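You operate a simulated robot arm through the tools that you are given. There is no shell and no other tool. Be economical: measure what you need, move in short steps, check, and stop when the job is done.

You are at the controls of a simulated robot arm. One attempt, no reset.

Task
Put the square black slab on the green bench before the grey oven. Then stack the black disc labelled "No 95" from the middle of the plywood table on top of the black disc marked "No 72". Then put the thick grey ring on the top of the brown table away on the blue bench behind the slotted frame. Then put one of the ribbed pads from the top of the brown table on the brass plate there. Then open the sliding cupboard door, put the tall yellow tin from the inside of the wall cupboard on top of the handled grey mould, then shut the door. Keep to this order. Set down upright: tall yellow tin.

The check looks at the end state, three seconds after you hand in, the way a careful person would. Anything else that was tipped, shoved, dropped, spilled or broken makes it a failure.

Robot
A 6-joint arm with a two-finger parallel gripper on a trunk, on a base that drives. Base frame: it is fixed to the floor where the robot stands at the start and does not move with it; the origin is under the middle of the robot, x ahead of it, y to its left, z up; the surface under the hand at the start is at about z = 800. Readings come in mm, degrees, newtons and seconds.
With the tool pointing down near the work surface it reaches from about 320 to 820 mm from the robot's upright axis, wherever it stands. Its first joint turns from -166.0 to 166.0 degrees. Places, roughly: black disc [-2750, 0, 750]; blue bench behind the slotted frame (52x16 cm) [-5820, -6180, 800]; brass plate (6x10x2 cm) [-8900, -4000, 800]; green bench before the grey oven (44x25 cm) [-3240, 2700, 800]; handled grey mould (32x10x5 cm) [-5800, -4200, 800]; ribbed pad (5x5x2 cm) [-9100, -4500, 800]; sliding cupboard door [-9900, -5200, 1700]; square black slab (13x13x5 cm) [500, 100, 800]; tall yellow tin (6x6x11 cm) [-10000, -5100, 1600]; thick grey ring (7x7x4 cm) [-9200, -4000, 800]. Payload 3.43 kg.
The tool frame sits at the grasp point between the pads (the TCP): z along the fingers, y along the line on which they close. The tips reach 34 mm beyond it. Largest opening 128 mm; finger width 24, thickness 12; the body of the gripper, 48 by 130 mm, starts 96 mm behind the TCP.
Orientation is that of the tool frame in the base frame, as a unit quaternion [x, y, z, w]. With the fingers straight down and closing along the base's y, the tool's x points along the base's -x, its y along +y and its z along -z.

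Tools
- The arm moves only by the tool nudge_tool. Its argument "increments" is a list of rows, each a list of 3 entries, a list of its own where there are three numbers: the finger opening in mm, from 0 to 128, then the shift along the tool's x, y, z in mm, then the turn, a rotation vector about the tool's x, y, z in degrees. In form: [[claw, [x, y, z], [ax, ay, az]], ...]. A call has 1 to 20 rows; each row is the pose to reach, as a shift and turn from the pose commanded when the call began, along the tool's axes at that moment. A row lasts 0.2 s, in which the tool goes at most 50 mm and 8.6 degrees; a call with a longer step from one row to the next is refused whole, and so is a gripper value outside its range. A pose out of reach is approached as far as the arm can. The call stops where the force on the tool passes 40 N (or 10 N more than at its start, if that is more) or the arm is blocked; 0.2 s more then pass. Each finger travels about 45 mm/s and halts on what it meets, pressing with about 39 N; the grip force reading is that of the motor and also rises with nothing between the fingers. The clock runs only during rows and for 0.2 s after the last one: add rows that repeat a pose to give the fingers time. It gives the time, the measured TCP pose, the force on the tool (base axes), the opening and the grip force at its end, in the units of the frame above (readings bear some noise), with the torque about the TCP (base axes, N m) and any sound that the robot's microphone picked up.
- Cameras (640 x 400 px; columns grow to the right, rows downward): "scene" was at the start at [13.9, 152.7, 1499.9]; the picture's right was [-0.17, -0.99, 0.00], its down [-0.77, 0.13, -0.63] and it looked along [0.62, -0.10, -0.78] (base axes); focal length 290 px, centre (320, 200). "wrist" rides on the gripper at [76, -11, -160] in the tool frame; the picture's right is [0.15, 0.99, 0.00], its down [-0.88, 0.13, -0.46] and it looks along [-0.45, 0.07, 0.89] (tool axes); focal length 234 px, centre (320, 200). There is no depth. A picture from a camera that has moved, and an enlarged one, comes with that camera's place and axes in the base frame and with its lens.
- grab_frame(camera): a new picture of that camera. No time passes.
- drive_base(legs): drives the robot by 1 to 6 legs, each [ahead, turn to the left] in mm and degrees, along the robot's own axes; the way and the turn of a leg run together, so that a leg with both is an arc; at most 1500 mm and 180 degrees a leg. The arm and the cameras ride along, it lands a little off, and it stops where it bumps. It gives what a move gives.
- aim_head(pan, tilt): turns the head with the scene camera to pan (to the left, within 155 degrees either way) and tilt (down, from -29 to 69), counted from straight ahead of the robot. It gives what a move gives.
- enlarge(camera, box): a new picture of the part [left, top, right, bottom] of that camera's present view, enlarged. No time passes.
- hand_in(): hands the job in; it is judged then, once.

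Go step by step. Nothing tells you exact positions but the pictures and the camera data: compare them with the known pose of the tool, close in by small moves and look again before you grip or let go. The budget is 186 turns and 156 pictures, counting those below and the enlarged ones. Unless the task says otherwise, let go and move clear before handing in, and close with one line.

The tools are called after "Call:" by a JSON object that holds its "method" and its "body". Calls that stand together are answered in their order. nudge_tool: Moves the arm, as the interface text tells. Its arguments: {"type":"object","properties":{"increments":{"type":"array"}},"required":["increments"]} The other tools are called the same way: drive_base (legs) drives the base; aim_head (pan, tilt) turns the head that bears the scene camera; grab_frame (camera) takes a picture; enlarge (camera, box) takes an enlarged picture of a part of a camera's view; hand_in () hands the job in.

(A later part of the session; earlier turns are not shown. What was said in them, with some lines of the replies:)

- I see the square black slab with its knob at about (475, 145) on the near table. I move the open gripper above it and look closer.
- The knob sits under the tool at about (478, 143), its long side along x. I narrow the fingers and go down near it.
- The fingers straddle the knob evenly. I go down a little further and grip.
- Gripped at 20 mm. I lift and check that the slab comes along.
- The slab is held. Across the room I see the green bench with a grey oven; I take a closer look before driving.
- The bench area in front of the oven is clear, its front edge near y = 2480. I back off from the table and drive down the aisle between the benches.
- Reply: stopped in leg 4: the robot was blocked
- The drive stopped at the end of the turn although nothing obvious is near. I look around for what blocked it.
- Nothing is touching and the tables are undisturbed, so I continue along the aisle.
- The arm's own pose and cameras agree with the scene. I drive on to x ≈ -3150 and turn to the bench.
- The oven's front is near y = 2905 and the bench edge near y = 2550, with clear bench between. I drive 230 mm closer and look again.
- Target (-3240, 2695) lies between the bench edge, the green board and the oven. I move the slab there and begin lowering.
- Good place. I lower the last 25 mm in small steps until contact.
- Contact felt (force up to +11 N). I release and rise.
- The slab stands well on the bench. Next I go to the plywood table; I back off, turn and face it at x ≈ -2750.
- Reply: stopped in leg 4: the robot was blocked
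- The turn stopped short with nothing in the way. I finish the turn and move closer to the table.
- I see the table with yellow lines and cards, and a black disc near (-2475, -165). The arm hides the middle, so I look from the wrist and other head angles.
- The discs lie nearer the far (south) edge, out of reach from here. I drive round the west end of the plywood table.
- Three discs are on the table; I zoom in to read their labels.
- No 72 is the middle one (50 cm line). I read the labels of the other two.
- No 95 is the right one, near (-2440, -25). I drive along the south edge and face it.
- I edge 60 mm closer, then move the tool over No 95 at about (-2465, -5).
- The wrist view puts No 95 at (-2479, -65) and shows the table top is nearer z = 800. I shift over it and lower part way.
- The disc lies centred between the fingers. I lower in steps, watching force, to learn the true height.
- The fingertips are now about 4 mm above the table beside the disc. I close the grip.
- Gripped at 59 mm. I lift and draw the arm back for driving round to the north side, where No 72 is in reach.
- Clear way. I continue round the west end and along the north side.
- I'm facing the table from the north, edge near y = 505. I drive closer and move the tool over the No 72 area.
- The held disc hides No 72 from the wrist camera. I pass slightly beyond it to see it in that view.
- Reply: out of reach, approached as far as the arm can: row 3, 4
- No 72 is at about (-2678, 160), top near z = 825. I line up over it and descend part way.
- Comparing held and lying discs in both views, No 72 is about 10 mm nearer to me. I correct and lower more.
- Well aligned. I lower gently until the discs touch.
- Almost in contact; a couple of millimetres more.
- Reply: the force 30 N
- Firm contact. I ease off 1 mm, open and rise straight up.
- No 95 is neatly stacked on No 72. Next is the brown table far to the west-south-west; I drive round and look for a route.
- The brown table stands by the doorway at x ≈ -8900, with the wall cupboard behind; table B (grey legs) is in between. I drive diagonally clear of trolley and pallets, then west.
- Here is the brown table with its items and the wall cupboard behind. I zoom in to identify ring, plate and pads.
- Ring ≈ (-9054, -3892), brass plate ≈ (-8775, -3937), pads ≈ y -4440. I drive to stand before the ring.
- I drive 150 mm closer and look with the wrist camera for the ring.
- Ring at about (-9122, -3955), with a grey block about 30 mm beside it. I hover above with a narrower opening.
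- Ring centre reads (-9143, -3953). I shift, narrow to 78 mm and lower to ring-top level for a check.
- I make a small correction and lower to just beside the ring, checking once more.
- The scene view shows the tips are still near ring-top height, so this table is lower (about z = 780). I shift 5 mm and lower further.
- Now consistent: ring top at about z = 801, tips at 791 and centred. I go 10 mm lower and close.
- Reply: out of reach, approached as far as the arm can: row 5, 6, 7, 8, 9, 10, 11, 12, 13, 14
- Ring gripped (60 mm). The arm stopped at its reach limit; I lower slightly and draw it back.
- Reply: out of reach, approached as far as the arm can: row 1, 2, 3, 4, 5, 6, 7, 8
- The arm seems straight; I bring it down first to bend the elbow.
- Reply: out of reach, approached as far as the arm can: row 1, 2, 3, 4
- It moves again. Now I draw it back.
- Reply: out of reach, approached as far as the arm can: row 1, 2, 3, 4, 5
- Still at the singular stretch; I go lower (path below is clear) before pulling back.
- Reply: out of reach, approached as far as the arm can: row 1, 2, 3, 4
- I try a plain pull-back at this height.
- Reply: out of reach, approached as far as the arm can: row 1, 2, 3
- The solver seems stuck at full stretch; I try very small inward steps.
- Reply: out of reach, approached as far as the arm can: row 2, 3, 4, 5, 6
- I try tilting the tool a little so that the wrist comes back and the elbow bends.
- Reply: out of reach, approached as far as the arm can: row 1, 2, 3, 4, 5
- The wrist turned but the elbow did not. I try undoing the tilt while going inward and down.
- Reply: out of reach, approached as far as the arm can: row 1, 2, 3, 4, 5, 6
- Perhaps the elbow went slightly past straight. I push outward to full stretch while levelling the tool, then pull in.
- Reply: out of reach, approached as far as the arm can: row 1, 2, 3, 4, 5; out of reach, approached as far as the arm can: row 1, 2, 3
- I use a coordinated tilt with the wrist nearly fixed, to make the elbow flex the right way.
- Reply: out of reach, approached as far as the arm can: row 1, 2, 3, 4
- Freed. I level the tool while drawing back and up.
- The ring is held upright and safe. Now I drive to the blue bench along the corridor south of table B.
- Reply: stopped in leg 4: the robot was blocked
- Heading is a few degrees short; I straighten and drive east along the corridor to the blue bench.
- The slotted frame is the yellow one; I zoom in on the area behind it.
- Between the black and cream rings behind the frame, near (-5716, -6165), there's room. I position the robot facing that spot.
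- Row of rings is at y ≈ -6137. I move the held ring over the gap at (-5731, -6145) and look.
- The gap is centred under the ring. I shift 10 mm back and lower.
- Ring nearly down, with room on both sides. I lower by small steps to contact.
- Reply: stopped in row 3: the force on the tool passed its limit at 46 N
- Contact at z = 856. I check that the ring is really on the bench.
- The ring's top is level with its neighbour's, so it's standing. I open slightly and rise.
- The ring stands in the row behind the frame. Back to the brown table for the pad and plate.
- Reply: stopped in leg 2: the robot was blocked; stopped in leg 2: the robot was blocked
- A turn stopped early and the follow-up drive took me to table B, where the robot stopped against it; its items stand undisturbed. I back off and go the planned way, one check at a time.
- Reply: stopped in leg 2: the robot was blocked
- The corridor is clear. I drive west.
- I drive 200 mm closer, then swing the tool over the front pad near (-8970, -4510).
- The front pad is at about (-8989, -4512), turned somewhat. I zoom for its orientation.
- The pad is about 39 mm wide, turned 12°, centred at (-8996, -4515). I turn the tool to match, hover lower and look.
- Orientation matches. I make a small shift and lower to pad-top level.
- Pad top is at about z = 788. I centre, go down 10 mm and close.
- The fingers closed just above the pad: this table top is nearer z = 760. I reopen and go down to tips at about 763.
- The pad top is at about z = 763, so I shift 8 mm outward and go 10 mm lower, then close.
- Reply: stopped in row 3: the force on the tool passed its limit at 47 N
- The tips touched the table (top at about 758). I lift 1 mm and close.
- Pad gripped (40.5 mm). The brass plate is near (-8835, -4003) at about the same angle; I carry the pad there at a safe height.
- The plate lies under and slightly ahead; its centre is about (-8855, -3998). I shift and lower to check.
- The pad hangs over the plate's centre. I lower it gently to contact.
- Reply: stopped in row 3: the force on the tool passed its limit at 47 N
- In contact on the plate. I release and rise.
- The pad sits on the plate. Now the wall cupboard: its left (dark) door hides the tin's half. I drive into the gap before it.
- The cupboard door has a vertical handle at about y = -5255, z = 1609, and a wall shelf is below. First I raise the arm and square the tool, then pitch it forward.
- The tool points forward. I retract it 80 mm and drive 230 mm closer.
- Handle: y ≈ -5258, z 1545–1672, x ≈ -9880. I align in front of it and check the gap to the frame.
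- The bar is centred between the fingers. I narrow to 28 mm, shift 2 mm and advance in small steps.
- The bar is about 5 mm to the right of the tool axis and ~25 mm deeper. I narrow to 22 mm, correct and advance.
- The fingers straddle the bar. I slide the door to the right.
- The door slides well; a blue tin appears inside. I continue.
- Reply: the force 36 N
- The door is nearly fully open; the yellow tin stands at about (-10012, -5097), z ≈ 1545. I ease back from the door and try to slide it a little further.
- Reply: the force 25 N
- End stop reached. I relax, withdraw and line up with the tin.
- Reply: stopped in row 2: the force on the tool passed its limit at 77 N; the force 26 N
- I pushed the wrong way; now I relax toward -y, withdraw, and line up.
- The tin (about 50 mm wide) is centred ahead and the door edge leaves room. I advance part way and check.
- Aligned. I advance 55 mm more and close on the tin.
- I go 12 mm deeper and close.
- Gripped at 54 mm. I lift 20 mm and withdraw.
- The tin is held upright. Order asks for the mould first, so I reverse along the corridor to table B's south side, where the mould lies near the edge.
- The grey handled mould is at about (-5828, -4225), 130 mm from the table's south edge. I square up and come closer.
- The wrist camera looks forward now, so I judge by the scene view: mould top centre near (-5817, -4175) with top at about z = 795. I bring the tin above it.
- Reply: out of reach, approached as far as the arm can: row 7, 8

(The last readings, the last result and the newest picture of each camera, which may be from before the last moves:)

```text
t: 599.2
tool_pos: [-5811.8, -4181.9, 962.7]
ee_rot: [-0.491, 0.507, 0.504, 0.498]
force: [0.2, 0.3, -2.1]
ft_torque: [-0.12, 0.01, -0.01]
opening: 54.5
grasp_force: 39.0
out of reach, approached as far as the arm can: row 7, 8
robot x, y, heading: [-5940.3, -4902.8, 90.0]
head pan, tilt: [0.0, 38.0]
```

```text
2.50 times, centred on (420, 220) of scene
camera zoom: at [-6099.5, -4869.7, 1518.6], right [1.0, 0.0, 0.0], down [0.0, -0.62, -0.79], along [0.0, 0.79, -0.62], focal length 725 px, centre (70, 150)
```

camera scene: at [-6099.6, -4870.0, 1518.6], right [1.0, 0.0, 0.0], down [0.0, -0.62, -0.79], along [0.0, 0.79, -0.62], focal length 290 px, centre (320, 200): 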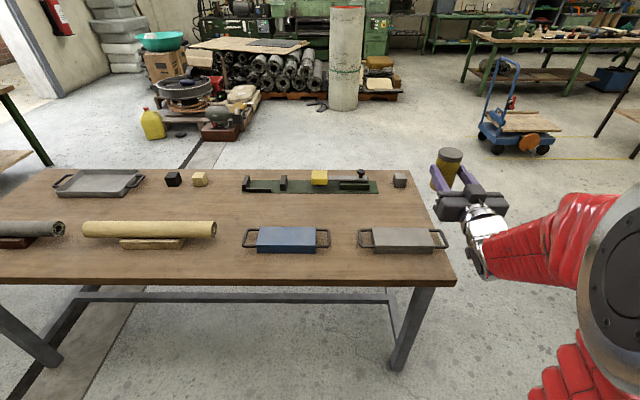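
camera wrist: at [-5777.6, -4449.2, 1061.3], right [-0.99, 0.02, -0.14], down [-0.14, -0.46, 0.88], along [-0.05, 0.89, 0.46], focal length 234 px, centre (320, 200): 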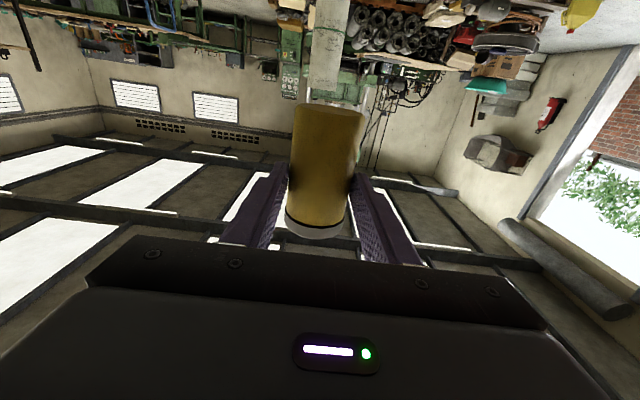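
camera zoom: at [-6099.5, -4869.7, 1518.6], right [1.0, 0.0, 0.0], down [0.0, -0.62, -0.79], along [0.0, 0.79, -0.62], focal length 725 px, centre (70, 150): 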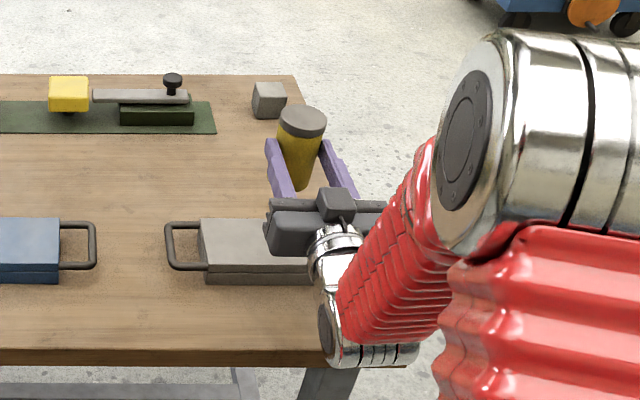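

The arm can't go lower in this posture (wrist bend). I back the base 160 mm so the forearm lies flatter, and extend again.

Call:
{"method": "nudge_tool", "body": {"increments": [[30, [-20, 0, 0], [0, 0, 0]], [30, [-40, 0, 0], [0, 0, -1.2]], [30, [-40, 0, 0], [0, 0, -1.2]]]}}

Call:
{"method": "drive_base", "body": {"legs": [[-160, 0]]}}

Call:
{"method": "nudge_tool", "body": {"increments": [[30, [0, 0, 40], [0, 0, 0]], [30, [0, 0, 80], [0, 0, 0]], [30, [0, 0, 120], [0, 0, 0]], [30, [0, 0, 155], [0, 0, 0]], [30, [35, 0, 155], [0, 0, 0]], [30, [70, 0, 155], [0, 0, 0]], [30, [85, 0, 155], [0, 0, 0]], [30, [85, 0, 155], [0, 0, 0]]]}}

Call:
{"method": "enlarge", "body": {"camera": "scene", "box": [340, 120, 500, 280]}}

```text
t: 600.0
tool_pos: [-5810.4, -4180.4, 1003.9]
ee_rot: [-0.499, 0.499, 0.497, 0.505]
force: [0.4, 0.4, -3.4]
ft_torque: [-0.08, 0.02, -0.01]
opening: 54.2
grasp_force: 39.1
robot x, y, heading: [-5940.1, -4894.4, 89.9]
head pan, tilt: [0.0, 38.0]
```

```text
t: 601.6
tool_pos: [-5810.4, -4341.8, 1003.4]
ee_rot: [-0.499, 0.498, 0.497, 0.506]
force: [0.1, -0.1, -3.4]
ft_torque: [-0.07, -0.04, -0.02]
opening: 54.3
grasp_force: 38.7
robot x, y, heading: [-5942.3, -5060.9, 89.3]
head pan, tilt: [0.0, 38.0]
```

```text
t: 603.4
tool_pos: [-5803.1, -4185.1, 920.0]
ee_rot: [-0.502, 0.497, 0.499, 0.503]
force: [-0.3, 0.6, -2.9]
ft_torque: [-0.09, -0.01, 0.01]
opening: 54.4
grasp_force: 39.1
out of reach, approached as far as the arm can: row 7, 8
robot x, y, heading: [-5942.7, -5057.3, 89.9]
head pan, tilt: [0.0, 38.0]
```

```text
2.50 times, centred on (420, 200) of scene
camera zoom: at [-6100.0, -5029.0, 1518.6], right [1.0, 0.0, 0.0], down [0.0, -0.62, -0.79], along [0.0, 0.79, -0.62], focal length 725 px, centre (70, 200)
```

zoom: 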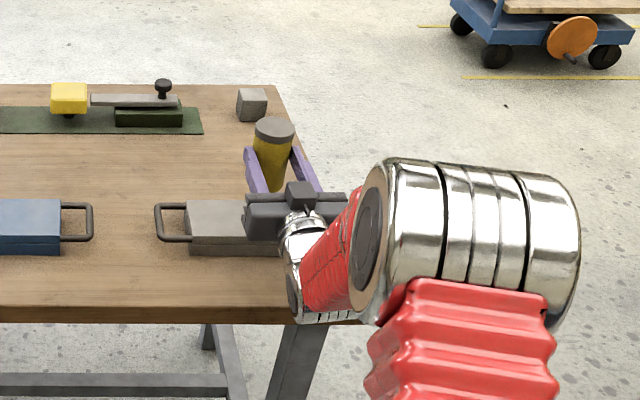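

The mould top is at about z = 794, so I need about 60 mm more. Pitching the gripper down a little relieves the wrist; I test 8–10° of pitch while lowering.

Call:
{"method": "nudge_tool", "body": {"increments": [[30, [-5, 0, 0], [0, 2, 0]], [30, [-5, 0, 0], [0, 5, 0]], [30, [0, 0, 0], [0, 8, 0]], [30, [12, 0, 0], [0, 9, 0]], [30, [24, 0, 0], [0, 9, 0]], [30, [30, 0, 0], [0, 9, 0]]]}}

```text
t: 604.8
tool_pos: [-5803.7, -4183.5, 890.9]
ee_rot: [0.537, -0.536, -0.457, -0.464]
force: [0.5, 0.4, -2.6]
ft_torque: [-0.09, -0.01, 0.01]
opening: 54.2
grasp_force: 39.3
robot x, y, heading: [-5941.1, -5054.8, 89.5]
head pan, tilt: [0.0, 38.0]
```

That works. I back the base 60 mm, re-extend and pitch to 12°, staying just above the mould, then look.

Call:
{"method": "drive_base", "body": {"legs": [[-60, 0]]}}

Call:
{"method": "nudge_tool", "body": {"increments": [[30, [-5, 2, 30], [0, 1, 0]], [30, [-11, 4, 60], [0, 2, 0]], [30, [-11, 4, 68], [0, 3, 0]], [30, [-3, 4, 67], [0, 3, 0]], [30, [-3, 4, 67], [0, 3, 0]]]}}

Call:
{"method": "enlarge", "body": {"camera": "scene", "box": [350, 120, 470, 240]}}

```text
t: 605.9
tool_pos: [-5804.6, -4244.2, 889.9]
ee_rot: [-0.536, 0.538, 0.455, 0.466]
force: [-0.1, 0.3, -2.9]
ft_torque: [-0.09, -0.01, 0.01]
opening: 54.2
grasp_force: 38.8
robot x, y, heading: [-5943.3, -5117.1, 89.9]
head pan, tilt: [0.0, 38.0]
```

```text
t: 607.1
tool_pos: [-5806.4, -4176.5, 882.2]
ee_rot: [-0.548, 0.549, 0.442, 0.451]
force: [0.2, 0.3, -4.1]
ft_torque: [-0.08, 0.01, 0.03]
opening: 54.1
grasp_force: 38.9
robot x, y, heading: [-5941.2, -5116.3, 89.8]
head pan, tilt: [0.0, 38.0]
```

```text
3.33 times, centred on (410, 180) of scene
camera zoom: at [-6100.1, -5089.7, 1518.6], right [1.0, 0.0, 0.0], down [0.0, -0.62, -0.79], along [0.0, 0.79, -0.62], focal length 966 px, centre (20, 267)
```

zoom: 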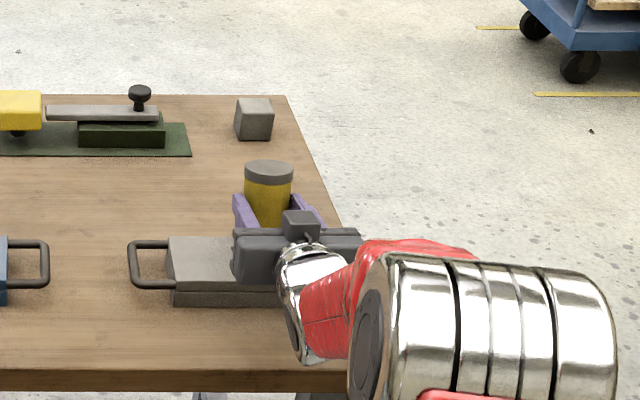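

The tin is over the mould's middle. I lower in small steps until contact.

Call:
{"method": "nudge_tool", "body": {"increments": [[30, [6, 0, 1], [0, 0, 0]], [30, [11, 0, 2.5], [0, 0, 0]], [30, [15, 0, 3.2], [0, 0, 0]], [30, [18, 0, 4], [0, 0, 0]], [30, [21, 0, 4.5], [0, 0, 0]]]}}

```text
t: 608.3
tool_pos: [-5806.4, -4176.4, 869.6]
ee_rot: [0.546, -0.546, -0.445, -0.453]
force: [-2.5, -6.2, 26.3]
ft_torque: [0.85, 0.28, 0.16]
opening: 54.1
grasp_force: 38.5
robot x, y, heading: [-5940.0, -5121.9, 89.7]
head pan, tilt: [0.0, 38.0]
```

Contact at 26 N. I press a few millimetres more so the tin pivots upright between the pads.

Call:
{"method": "nudge_tool", "body": {"increments": [[30, [1.5, 0, 0], [0, 0, 0]], [30, [3, 0, 0.5], [0, 0, 0]], [30, [4.5, 0, 1], [0, 0, 0]]]}}

Call:
{"method": "enlarge", "body": {"camera": "scene", "box": [380, 140, 460, 220]}}

```text
t: 609.1
tool_pos: [-5806.9, -4176.1, 861.2]
ee_rot: [-0.546, 0.547, 0.444, 0.453]
force: [-5.5, -6.3, 31.2]
ft_torque: [1.06, 0.44, 0.33]
opening: 54.3
grasp_force: 39.0
robot x, y, heading: [-5938.0, -5120.7, 89.7]
head pan, tilt: [0.0, 38.0]
```

```text
5.00 times, centred on (420, 180) of scene
camera zoom: at [-6100.4, -5091.7, 1518.6], right [1.0, 0.0, 0.0], down [0.0, -0.62, -0.79], along [0.0, 0.79, -0.62], focal length 1450 px, centre (-180, 300)
```

zoom: 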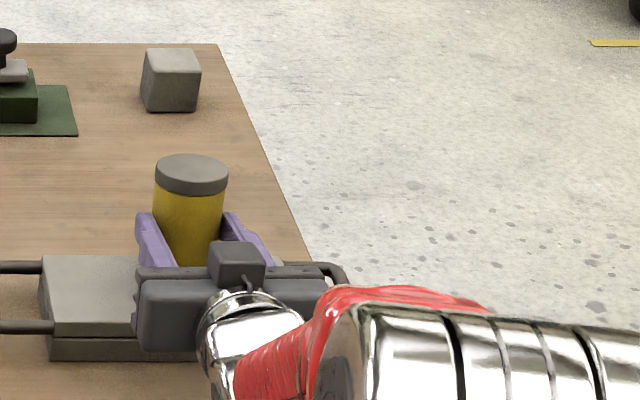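

It pivots as intended (height near the upright value). A last small press, then I open slightly.

Call:
{"method": "nudge_tool", "body": {"increments": [[30, [1.5, 0, 0], [0, 0, 0]], [30, [2.5, 0, 0], [0, 0, 0]]]}}

```text
t: 609.7
tool_pos: [-5806.0, -4177.1, 860.8]
ee_rot: [-0.547, 0.547, 0.444, 0.453]
force: [-7.4, -8.8, 31.3]
ft_torque: [1.05, 0.4, 0.26]
opening: 54.6
grasp_force: 39.3
robot x, y, heading: [-5939.5, -5121.2, 89.9]
head pan, tilt: [0.0, 38.0]
```

Call:
{"method": "nudge_tool", "body": {"increments": [[30, [-1.5, 0, 0], [0, 0, 0]], [57, [-1.5, 0, 0], [0, 0, 0]], [60, [-1.5, 0, 0], [0, 0, 0]], [66, [-1.5, 0, 0], [0, 0, 0]], [72, [-1.5, 0, 0], [0, 0, 0]], [76, [-1.5, 0, 0], [0, 0, 0]], [76, [-1.5, 0, 0], [0, 0, 0]]]}}

Call:
{"method": "enlarge", "body": {"camera": "scene", "box": [380, 140, 460, 220]}}

```text
t: 611.3
tool_pos: [-5804.5, -4177.5, 856.8]
ee_rot: [-0.548, 0.549, 0.442, 0.45]
force: [-0.9, 0.2, 0.2]
ft_torque: [0.02, 0.01, 0.01]
opening: 76.3
grasp_force: 0.1
robot x, y, heading: [-5940.0, -5116.8, 89.7]
head pan, tilt: [0.0, 38.0]
```

```text
5.00 times, centred on (420, 180) of scene
camera zoom: at [-6100.1, -5089.9, 1518.6], right [1.0, 0.0, 0.0], down [0.0, -0.62, -0.79], along [0.0, 0.79, -0.62], focal length 1450 px, centre (-180, 300)
```

zoom: 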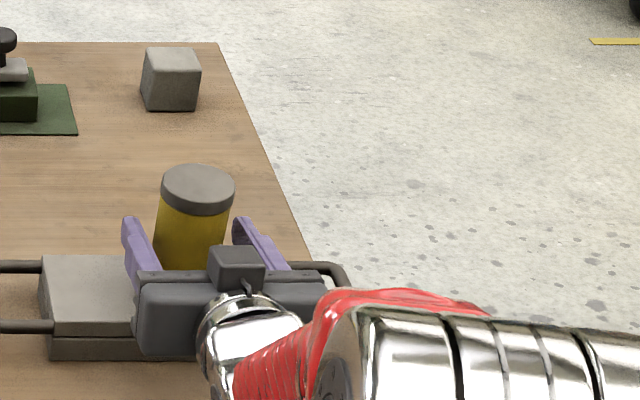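

The tin stands upright on the mould. I withdraw straight back, then raise and level the tool.

Call:
{"method": "nudge_tool", "body": {"increments": [[76, [0, 0, -25], [0, 0, 0]], [76, [0, 0, -60], [0, 0, 0]], [76, [0, 0, -100], [0, 0, 0]], [76, [-10, 0, -145], [0, 0, 0]], [76, [-50, 0, -160], [0, -2, 0]], [60, [-95, 0, -160], [0, -4, 0]], [40, [-140, 0, -160], [0, -6, 0]], [40, [-185, 0, -160], [0, -8, 0]], [40, [-230, 0, -160], [0, -10, 0]], [40, [-275, 0, -160], [0, -12.3, 0]], [40, [-320, 0, -160], [0, -12.3, 0]], [40, [-360, 0, -160], [0, -12.3, 0]]]}}

Call:
{"method": "enlarge", "body": {"camera": "scene", "box": [300, 110, 480, 230]}}

```text
t: 613.9
tool_pos: [-5813.9, -4258.6, 1241.1]
ee_rot: [-0.498, 0.498, 0.498, 0.507]
force: [0.7, 0.6, -0.7]
ft_torque: [0.01, 0.01, 0.01]
opening: 39.8
grasp_force: 0.1
robot x, y, heading: [-5941.7, -5120.1, 89.7]
head pan, tilt: [0.0, 38.0]
```

```text
3.33 times, centred on (390, 170) of scene
camera zoom: at [-6100.1, -5090.0, 1518.6], right [1.0, 0.0, 0.0], down [0.0, -0.62, -0.79], along [0.0, 0.79, -0.62], focal length 966 px, centre (87, 300)
```

zoom: 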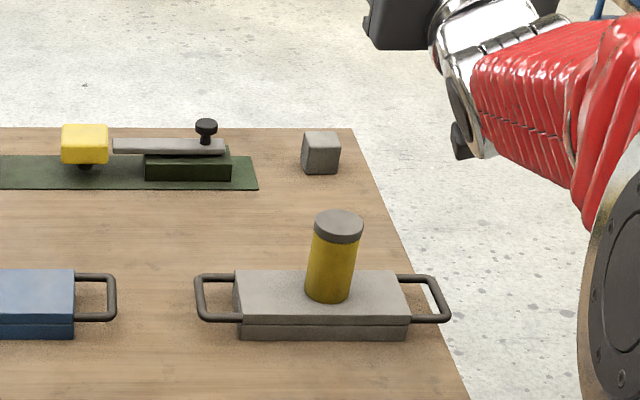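

The tin stands upright, well on the mould. I draw the arm in and up, then return to the cupboard.

Call:
{"method": "nudge_tool", "body": {"increments": [[40, [-30, 0, -33], [0, 0, 0]], [40, [-60, 0, -66], [0, 0, 0]], [40, [-90, 0, -99], [0, 0, 0]], [40, [-120, 0, -132], [0, 0, 0]], [40, [-150, 0, -165], [0, 0, 0]], [40, [-180, 0, -198], [0, 0, 0]], [40, [-210, 0, -231], [0, 0, 0]], [40, [-240, 0, -264], [0, 0, 0]], [40, [-270, 0, -297], [0, 0, 0]], [40, [-300, 0, -330], [0, 0, 0]], [40, [-330, 0, -360], [0, 0, 0]], [40, [-350, 0, -385], [0, 0, 0]], [40, [-350, 0, -385], [0, 0, 0]]]}}

Call:
{"method": "drive_base", "body": {"legs": [[0, 86]]}}

```text
t: 616.7
tool_pos: [-5816.3, -4652.3, 1588.8]
ee_rot: [-0.498, 0.497, 0.498, 0.507]
force: [-0.5, -0.1, 0.1]
ft_torque: [0.0, 0.01, 0.01]
opening: 39.8
grasp_force: 0.1
robot x, y, heading: [-5940.9, -5118.8, 89.9]
head pan, tilt: [0.0, 38.0]
```

```text
t: 622.6
tool_pos: [-6405.4, -4985.0, 1589.3]
ee_rot: [-0.703, 0.007, 0.711, 0.014]
force: [-0.6, -0.1, 0.0]
ft_torque: [0.03, -0.01, 0.0]
opening: 40.2
grasp_force: 0.2
robot x, y, heading: [-5943.6, -5106.4, 178.7]
head pan, tilt: [0.0, 38.0]
```

Call:
{"method": "drive_base", "body": {"legs": [[0, 2.8], [1100, 0], [1100, 0], [860, 0]]}}

Call:
{"method": "aim_head", "body": {"pan": -5, "tilt": 0}}

Call:
{"method": "grab_frame", "body": {"camera": "scene"}}

```text
t: 642.5
tool_pos: [-9440.8, -5139.7, 1589.2]
ee_rot: [-0.703, -0.016, 0.711, -0.01]
force: [1.0, -0.6, -0.4]
ft_torque: [0.0, -0.01, -0.01]
opening: 39.8
grasp_force: 0.2
robot x, y, heading: [-8968.9, -5230.3, -177.9]
head pan, tilt: [0.0, 38.0]
```

```text
t: 643.6
tool_pos: [-9441.1, -5139.1, 1588.7]
ee_rot: [-0.703, -0.015, 0.711, -0.008]
force: [0.1, 0.8, -0.4]
ft_torque: [0.0, 0.0, -0.02]
opening: 39.5
grasp_force: 0.1
robot x, y, heading: [-8966.8, -5227.1, -178.0]
head pan, tilt: [-5.0, 0.0]
```

```text
16 pictures are left
camera scene: at [-8993.8, -5378.7, 1579.3], right [0.05, 1.0, 0.0], down [0.0, 0.0, -1.0], along [-1.0, 0.05, 0.0], focal length 290 px, centre (320, 200)
```

scene: 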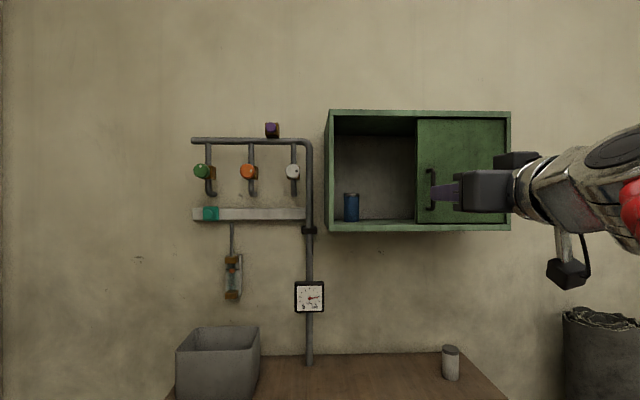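

The door is still open with its handle near y = -4992. I drive closer; I'll push the handle from its right side with closed fingers.

Call:
{"method": "drive_base", "body": {"legs": [[270, -1.5]]}}

Call:
{"method": "nudge_tool", "body": {"increments": [[20, [0, -45, 0], [0, 0, 0]], [0, [0, -90, 0], [0, 0, 0]], [0, [0, -135, 0], [0, 0, 0]], [0, [0, -180, 0], [0, 0, 0]], [0, [0, -190, 0], [0, 0, 0]], [0, [0, -190, 0], [0, 0, 0]]]}}

Call:
{"method": "grab_frame", "body": {"camera": "wrist"}}

Call:
{"method": "grab_frame", "body": {"camera": "scene"}}

```text
t: 645.9
tool_pos: [-9710.9, -5132.5, 1588.8]
ee_rot: [-0.704, -0.005, 0.71, 0.001]
force: [0.5, 0.0, 0.3]
ft_torque: [0.0, 0.0, 0.01]
opening: 40.1
grasp_force: 0.1
robot x, y, heading: [-9242.7, -5237.7, -179.5]
head pan, tilt: [-5.0, 0.0]
```

```text
t: 647.3
tool_pos: [-9714.2, -4942.4, 1592.1]
ee_rot: [-0.704, -0.005, 0.711, 0.001]
force: [0.6, 0.1, 0.3]
ft_torque: [0.0, -0.04, -0.01]
opening: 0.0
grasp_force: 33.2
robot x, y, heading: [-9240.3, -5239.5, -179.7]
head pan, tilt: [-5.0, 0.0]
```

```text
15 pictures are left
camera wrist: at [-9554.4, -4929.6, 1513.2], right [0.01, -0.99, -0.16], down [0.47, -0.13, 0.87], along [-0.88, -0.08, 0.46], focal length 234 px, centre (320, 200)
```

wrist: 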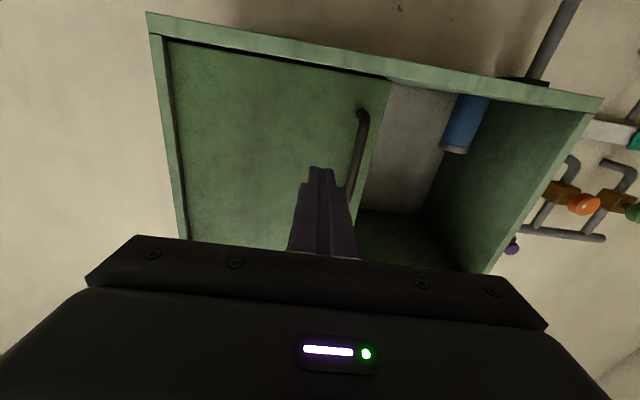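

```text
14 pictures are left
camera scene: at [-9272.8, -5386.1, 1579.3], right [0.08, 1.0, 0.0], down [0.0, 0.0, -1.0], along [-1.0, 0.08, 0.0], focal length 290 px, centre (320, 200)
```

scene: 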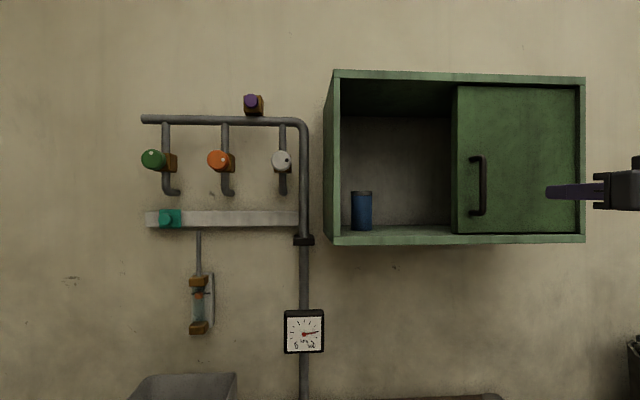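

The closed fingers are about 35 mm right of the bar. I advance toward the door in steps.

Call:
{"method": "nudge_tool", "body": {"increments": [[0, [-10, 0, 40], [0, 0, 0]], [0, [-12, 0, 80], [0, 0, 0]], [0, [-12, 0, 110], [0, 0, 0]], [0, [-12, 0, 128], [0, 0, 0]], [0, [-12, 0, 138], [0, 0, 0]], [0, [-12, 0, 138], [0, 0, 0]]]}}

Call:
{"method": "enlarge", "body": {"camera": "scene", "box": [430, 120, 590, 250]}}

```text
t: 648.7
tool_pos: [-9850.6, -4944.6, 1604.3]
ee_rot: [-0.703, -0.007, 0.711, 0.001]
force: [-0.4, -0.9, -0.2]
ft_torque: [0.0, 0.0, 0.01]
opening: 0.0
grasp_force: 32.9
robot x, y, heading: [-9243.2, -5237.8, -179.5]
head pan, tilt: [-5.0, 0.0]
```

```text
3.08 times, centred on (510, 185) of scene
camera zoom: at [-9273.0, -5386.1, 1579.3], right [0.08, 1.0, 0.0], down [0.0, 0.0, -1.0], along [-1.0, 0.08, 0.0], focal length 892 px, centre (-265, 246)
```

zoom: 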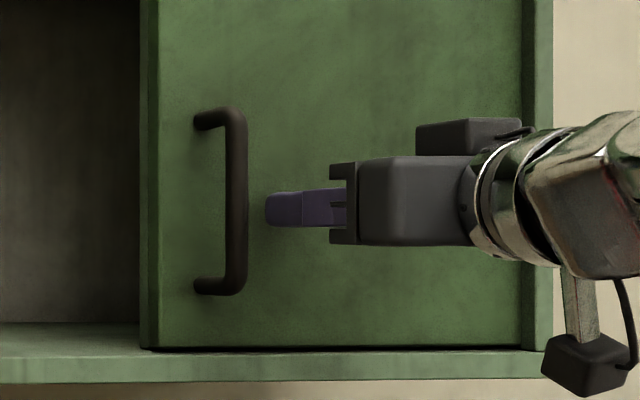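

Tips are at the bar's depth. I push the handle left.

Call:
{"method": "nudge_tool", "body": {"increments": [[0, [0, 0, 5], [0, 0, 0]], [0, [0, 15, 5], [0, 0, 0]], [0, [0, 30, 5], [0, 0, 0]], [0, [0, 45, 5], [0, 0, 0]], [0, [0, 62, 5], [0, 0, 0]], [0, [0, 80, 5], [0, 0, 0]], [0, [0, 98, 5], [0, 0, 0]], [0, [0, 116, 5], [0, 0, 0]], [0, [0, 134, 5], [0, 0, 0]], [0, [0, 152, 5], [0, 0, 0]], [0, [0, 170, 5], [0, 0, 0]], [0, [0, 188, 5], [0, 0, 0]], [0, [0, 206, 5], [0, 0, 0]], [0, [0, 224, 5], [0, 0, 0]], [0, [0, 240, 5], [0, 0, 0]]]}}

Call:
{"method": "grab_frame", "body": {"camera": "scene"}}

```text
t: 651.9
tool_pos: [-9857.6, -5182.5, 1603.0]
ee_rot: [-0.704, -0.006, 0.711, 0.0]
force: [0.1, 0.1, -0.6]
ft_torque: [0.02, -0.02, -0.01]
opening: 0.0
grasp_force: 33.0
robot x, y, heading: [-9242.5, -5235.7, -179.8]
head pan, tilt: [-5.0, 0.0]
```

```text
12 pictures are left
camera scene: at [-9272.9, -5386.1, 1579.3], right [0.08, 1.0, 0.0], down [0.0, 0.0, -1.0], along [-1.0, 0.08, 0.0], focal length 290 px, centre (320, 200)
```

scene: 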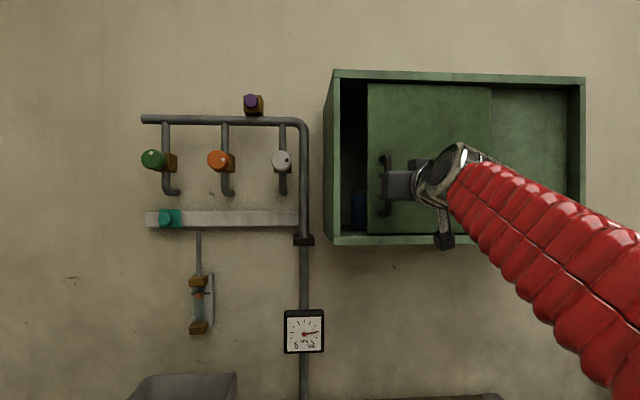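

Closing well; about 57 mm remain. I push on until it stops.

Call:
{"method": "nudge_tool", "body": {"increments": [[0, [0, 15, 0], [0, 0, 0]], [0, [0, 30, 0], [0, 0, 0]], [0, [0, 42, 0], [0, 0, 0]], [0, [0, 50, 0], [0, 0, 0]], [0, [0, 56, 0], [0, 0, 0]], [0, [0, 61, 0], [0, 0, 0]], [0, [0, 66, 0], [0, 0, 0]], [0, [0, 70, 0], [0, 0, 0]]]}}

Call:
{"method": "enlarge", "body": {"camera": "scene", "box": [310, 60, 500, 260]}}

```text
t: 653.5
tool_pos: [-9854.6, -5242.2, 1601.0]
ee_rot: [-0.705, -0.004, 0.709, 0.005]
force: [5.6, 18.6, -4.7]
ft_torque: [-0.17, 0.02, -0.06]
opening: 0.0
grasp_force: 32.8
robot x, y, heading: [-9240.0, -5236.4, -179.7]
head pan, tilt: [-5.0, 0.0]
stopped in row 8: the force on the tool passed its limit at 47 N (the readings are from after the stop); the commanded pose is now the measured one
```

```text
2.00 times, centred on (405, 160) of scene
camera zoom: at [-9272.6, -5385.2, 1579.4], right [0.08, 1.0, 0.0], down [0.0, 0.0, -1.0], along [-1.0, 0.08, 0.0], focal length 580 px, centre (150, 280)
```

zoom: 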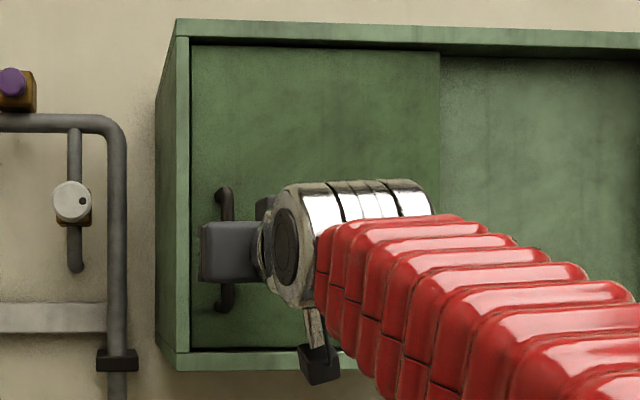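

The door is shut against its stop. I move off the handle and withdraw.

Call:
{"method": "nudge_tool", "body": {"increments": [[0, [0, -8, 0], [0, 0, 0]], [0, [0, -16, 0], [0, 0, 0]], [0, [0, -16, -35], [0, 0, 0]], [0, [0, -16, -75], [0, 0, 0]], [0, [0, -16, -120], [0, 0, 0]], [0, [0, -16, -165], [0, 0, 0]], [0, [0, -16, -210], [0, 0, 0]]]}}

Call:
{"method": "drive_base", "body": {"legs": [[-500, 0]]}}

Call:
{"method": "grab_frame", "body": {"camera": "scene"}}

```text
t: 655.1
tool_pos: [-9643.8, -5229.0, 1597.7]
ee_rot: [-0.705, -0.004, 0.709, 0.004]
force: [-0.8, 0.2, 0.1]
ft_torque: [0.0, 0.04, 0.02]
opening: 0.0
grasp_force: 33.3
robot x, y, heading: [-9241.0, -5238.1, -179.4]
head pan, tilt: [-5.0, 0.0]
```

```text
t: 658.9
tool_pos: [-9137.6, -5225.4, 1599.2]
ee_rot: [-0.704, -0.005, 0.71, 0.004]
force: [0.8, 0.0, -0.6]
ft_torque: [0.01, 0.0, -0.03]
opening: 0.0
grasp_force: 32.9
robot x, y, heading: [-8736.0, -5232.0, -179.3]
head pan, tilt: [-5.0, 0.0]
```

```text
10 pictures are left
camera scene: at [-8766.3, -5382.0, 1579.3], right [0.08, 1.0, 0.0], down [0.0, 0.0, -1.0], along [-1.0, 0.08, 0.0], focal length 290 px, centre (320, 200)
```

scene: 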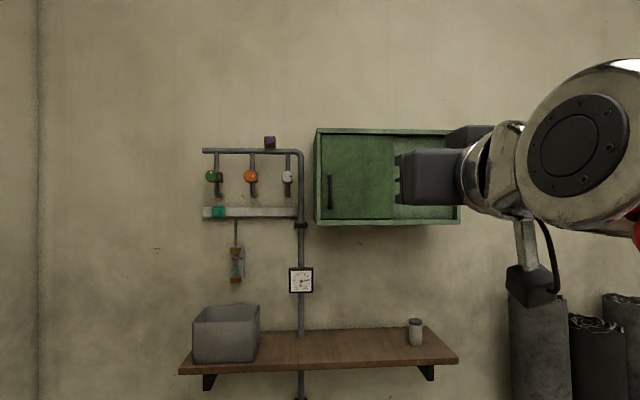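

The door is shut. A last look at the brown table and at the tin on table B.

Call:
{"method": "aim_head", "body": {"pan": -60, "tilt": 35}}

Call:
{"method": "grab_frame", "body": {"camera": "scene"}}

Call:
{"method": "aim_head", "body": {"pan": -150, "tilt": 15}}

Call:
{"method": "enlarge", "body": {"camera": "scene", "box": [160, 130, 480, 330]}}

```text
t: 660.1
tool_pos: [-9136.2, -5226.3, 1599.8]
ee_rot: [-0.704, -0.006, 0.71, 0.003]
force: [-0.5, 0.2, -0.9]
ft_torque: [0.0, 0.01, -0.02]
opening: 0.0
grasp_force: 33.1
robot x, y, heading: [-8736.7, -5236.0, -179.4]
head pan, tilt: [-60.0, 35.0]
```

```text
9 pictures are left
camera scene: at [-8721.5, -5313.2, 1523.2], right [0.86, 0.51, 0.0], down [0.29, -0.49, -0.82], along [-0.42, 0.71, -0.57], focal length 290 px, centre (320, 200)
```

scene: 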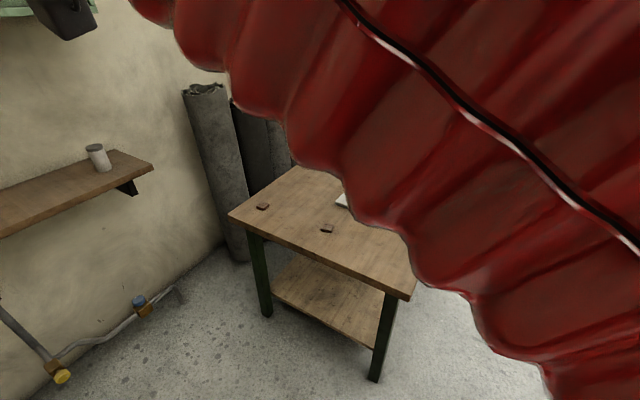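

```text
t: 661.8
tool_pos: [-9137.8, -5225.2, 1600.7]
ee_rot: [-0.704, -0.006, 0.71, 0.003]
force: [0.0, 0.7, 0.7]
ft_torque: [0.04, -0.01, 0.0]
opening: 0.0
grasp_force: 32.8
robot x, y, heading: [-8736.3, -5233.2, -179.5]
head pan, tilt: [-150.0, 15.0]
```

```text
2.00 times, centred on (320, 230) of scene
camera zoom: at [-8596.2, -5341.4, 1555.2], right [0.51, -0.86, 0.0], down [-0.22, -0.13, -0.97], along [0.83, 0.49, -0.26], focal length 580 px, centre (320, 140)
```

zoom: 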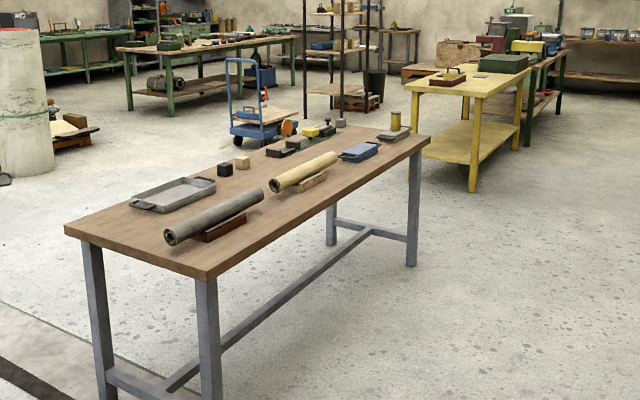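

The tin stands upright on the mould, the cupboard door is shut, and what I can see of both tables is undisturbed. I hand in.

Call:
{"method": "hand_in", "body": {}}

```text
The job is handed in.
```

I carried out all five parts in the order given and handed the job in. The last pictures show the tin upright on the mould and the cupboard door shut. While driving, the base once ran up against the table that holds the mould and stopped, and nothing on that table had tipped or moved that I could see.
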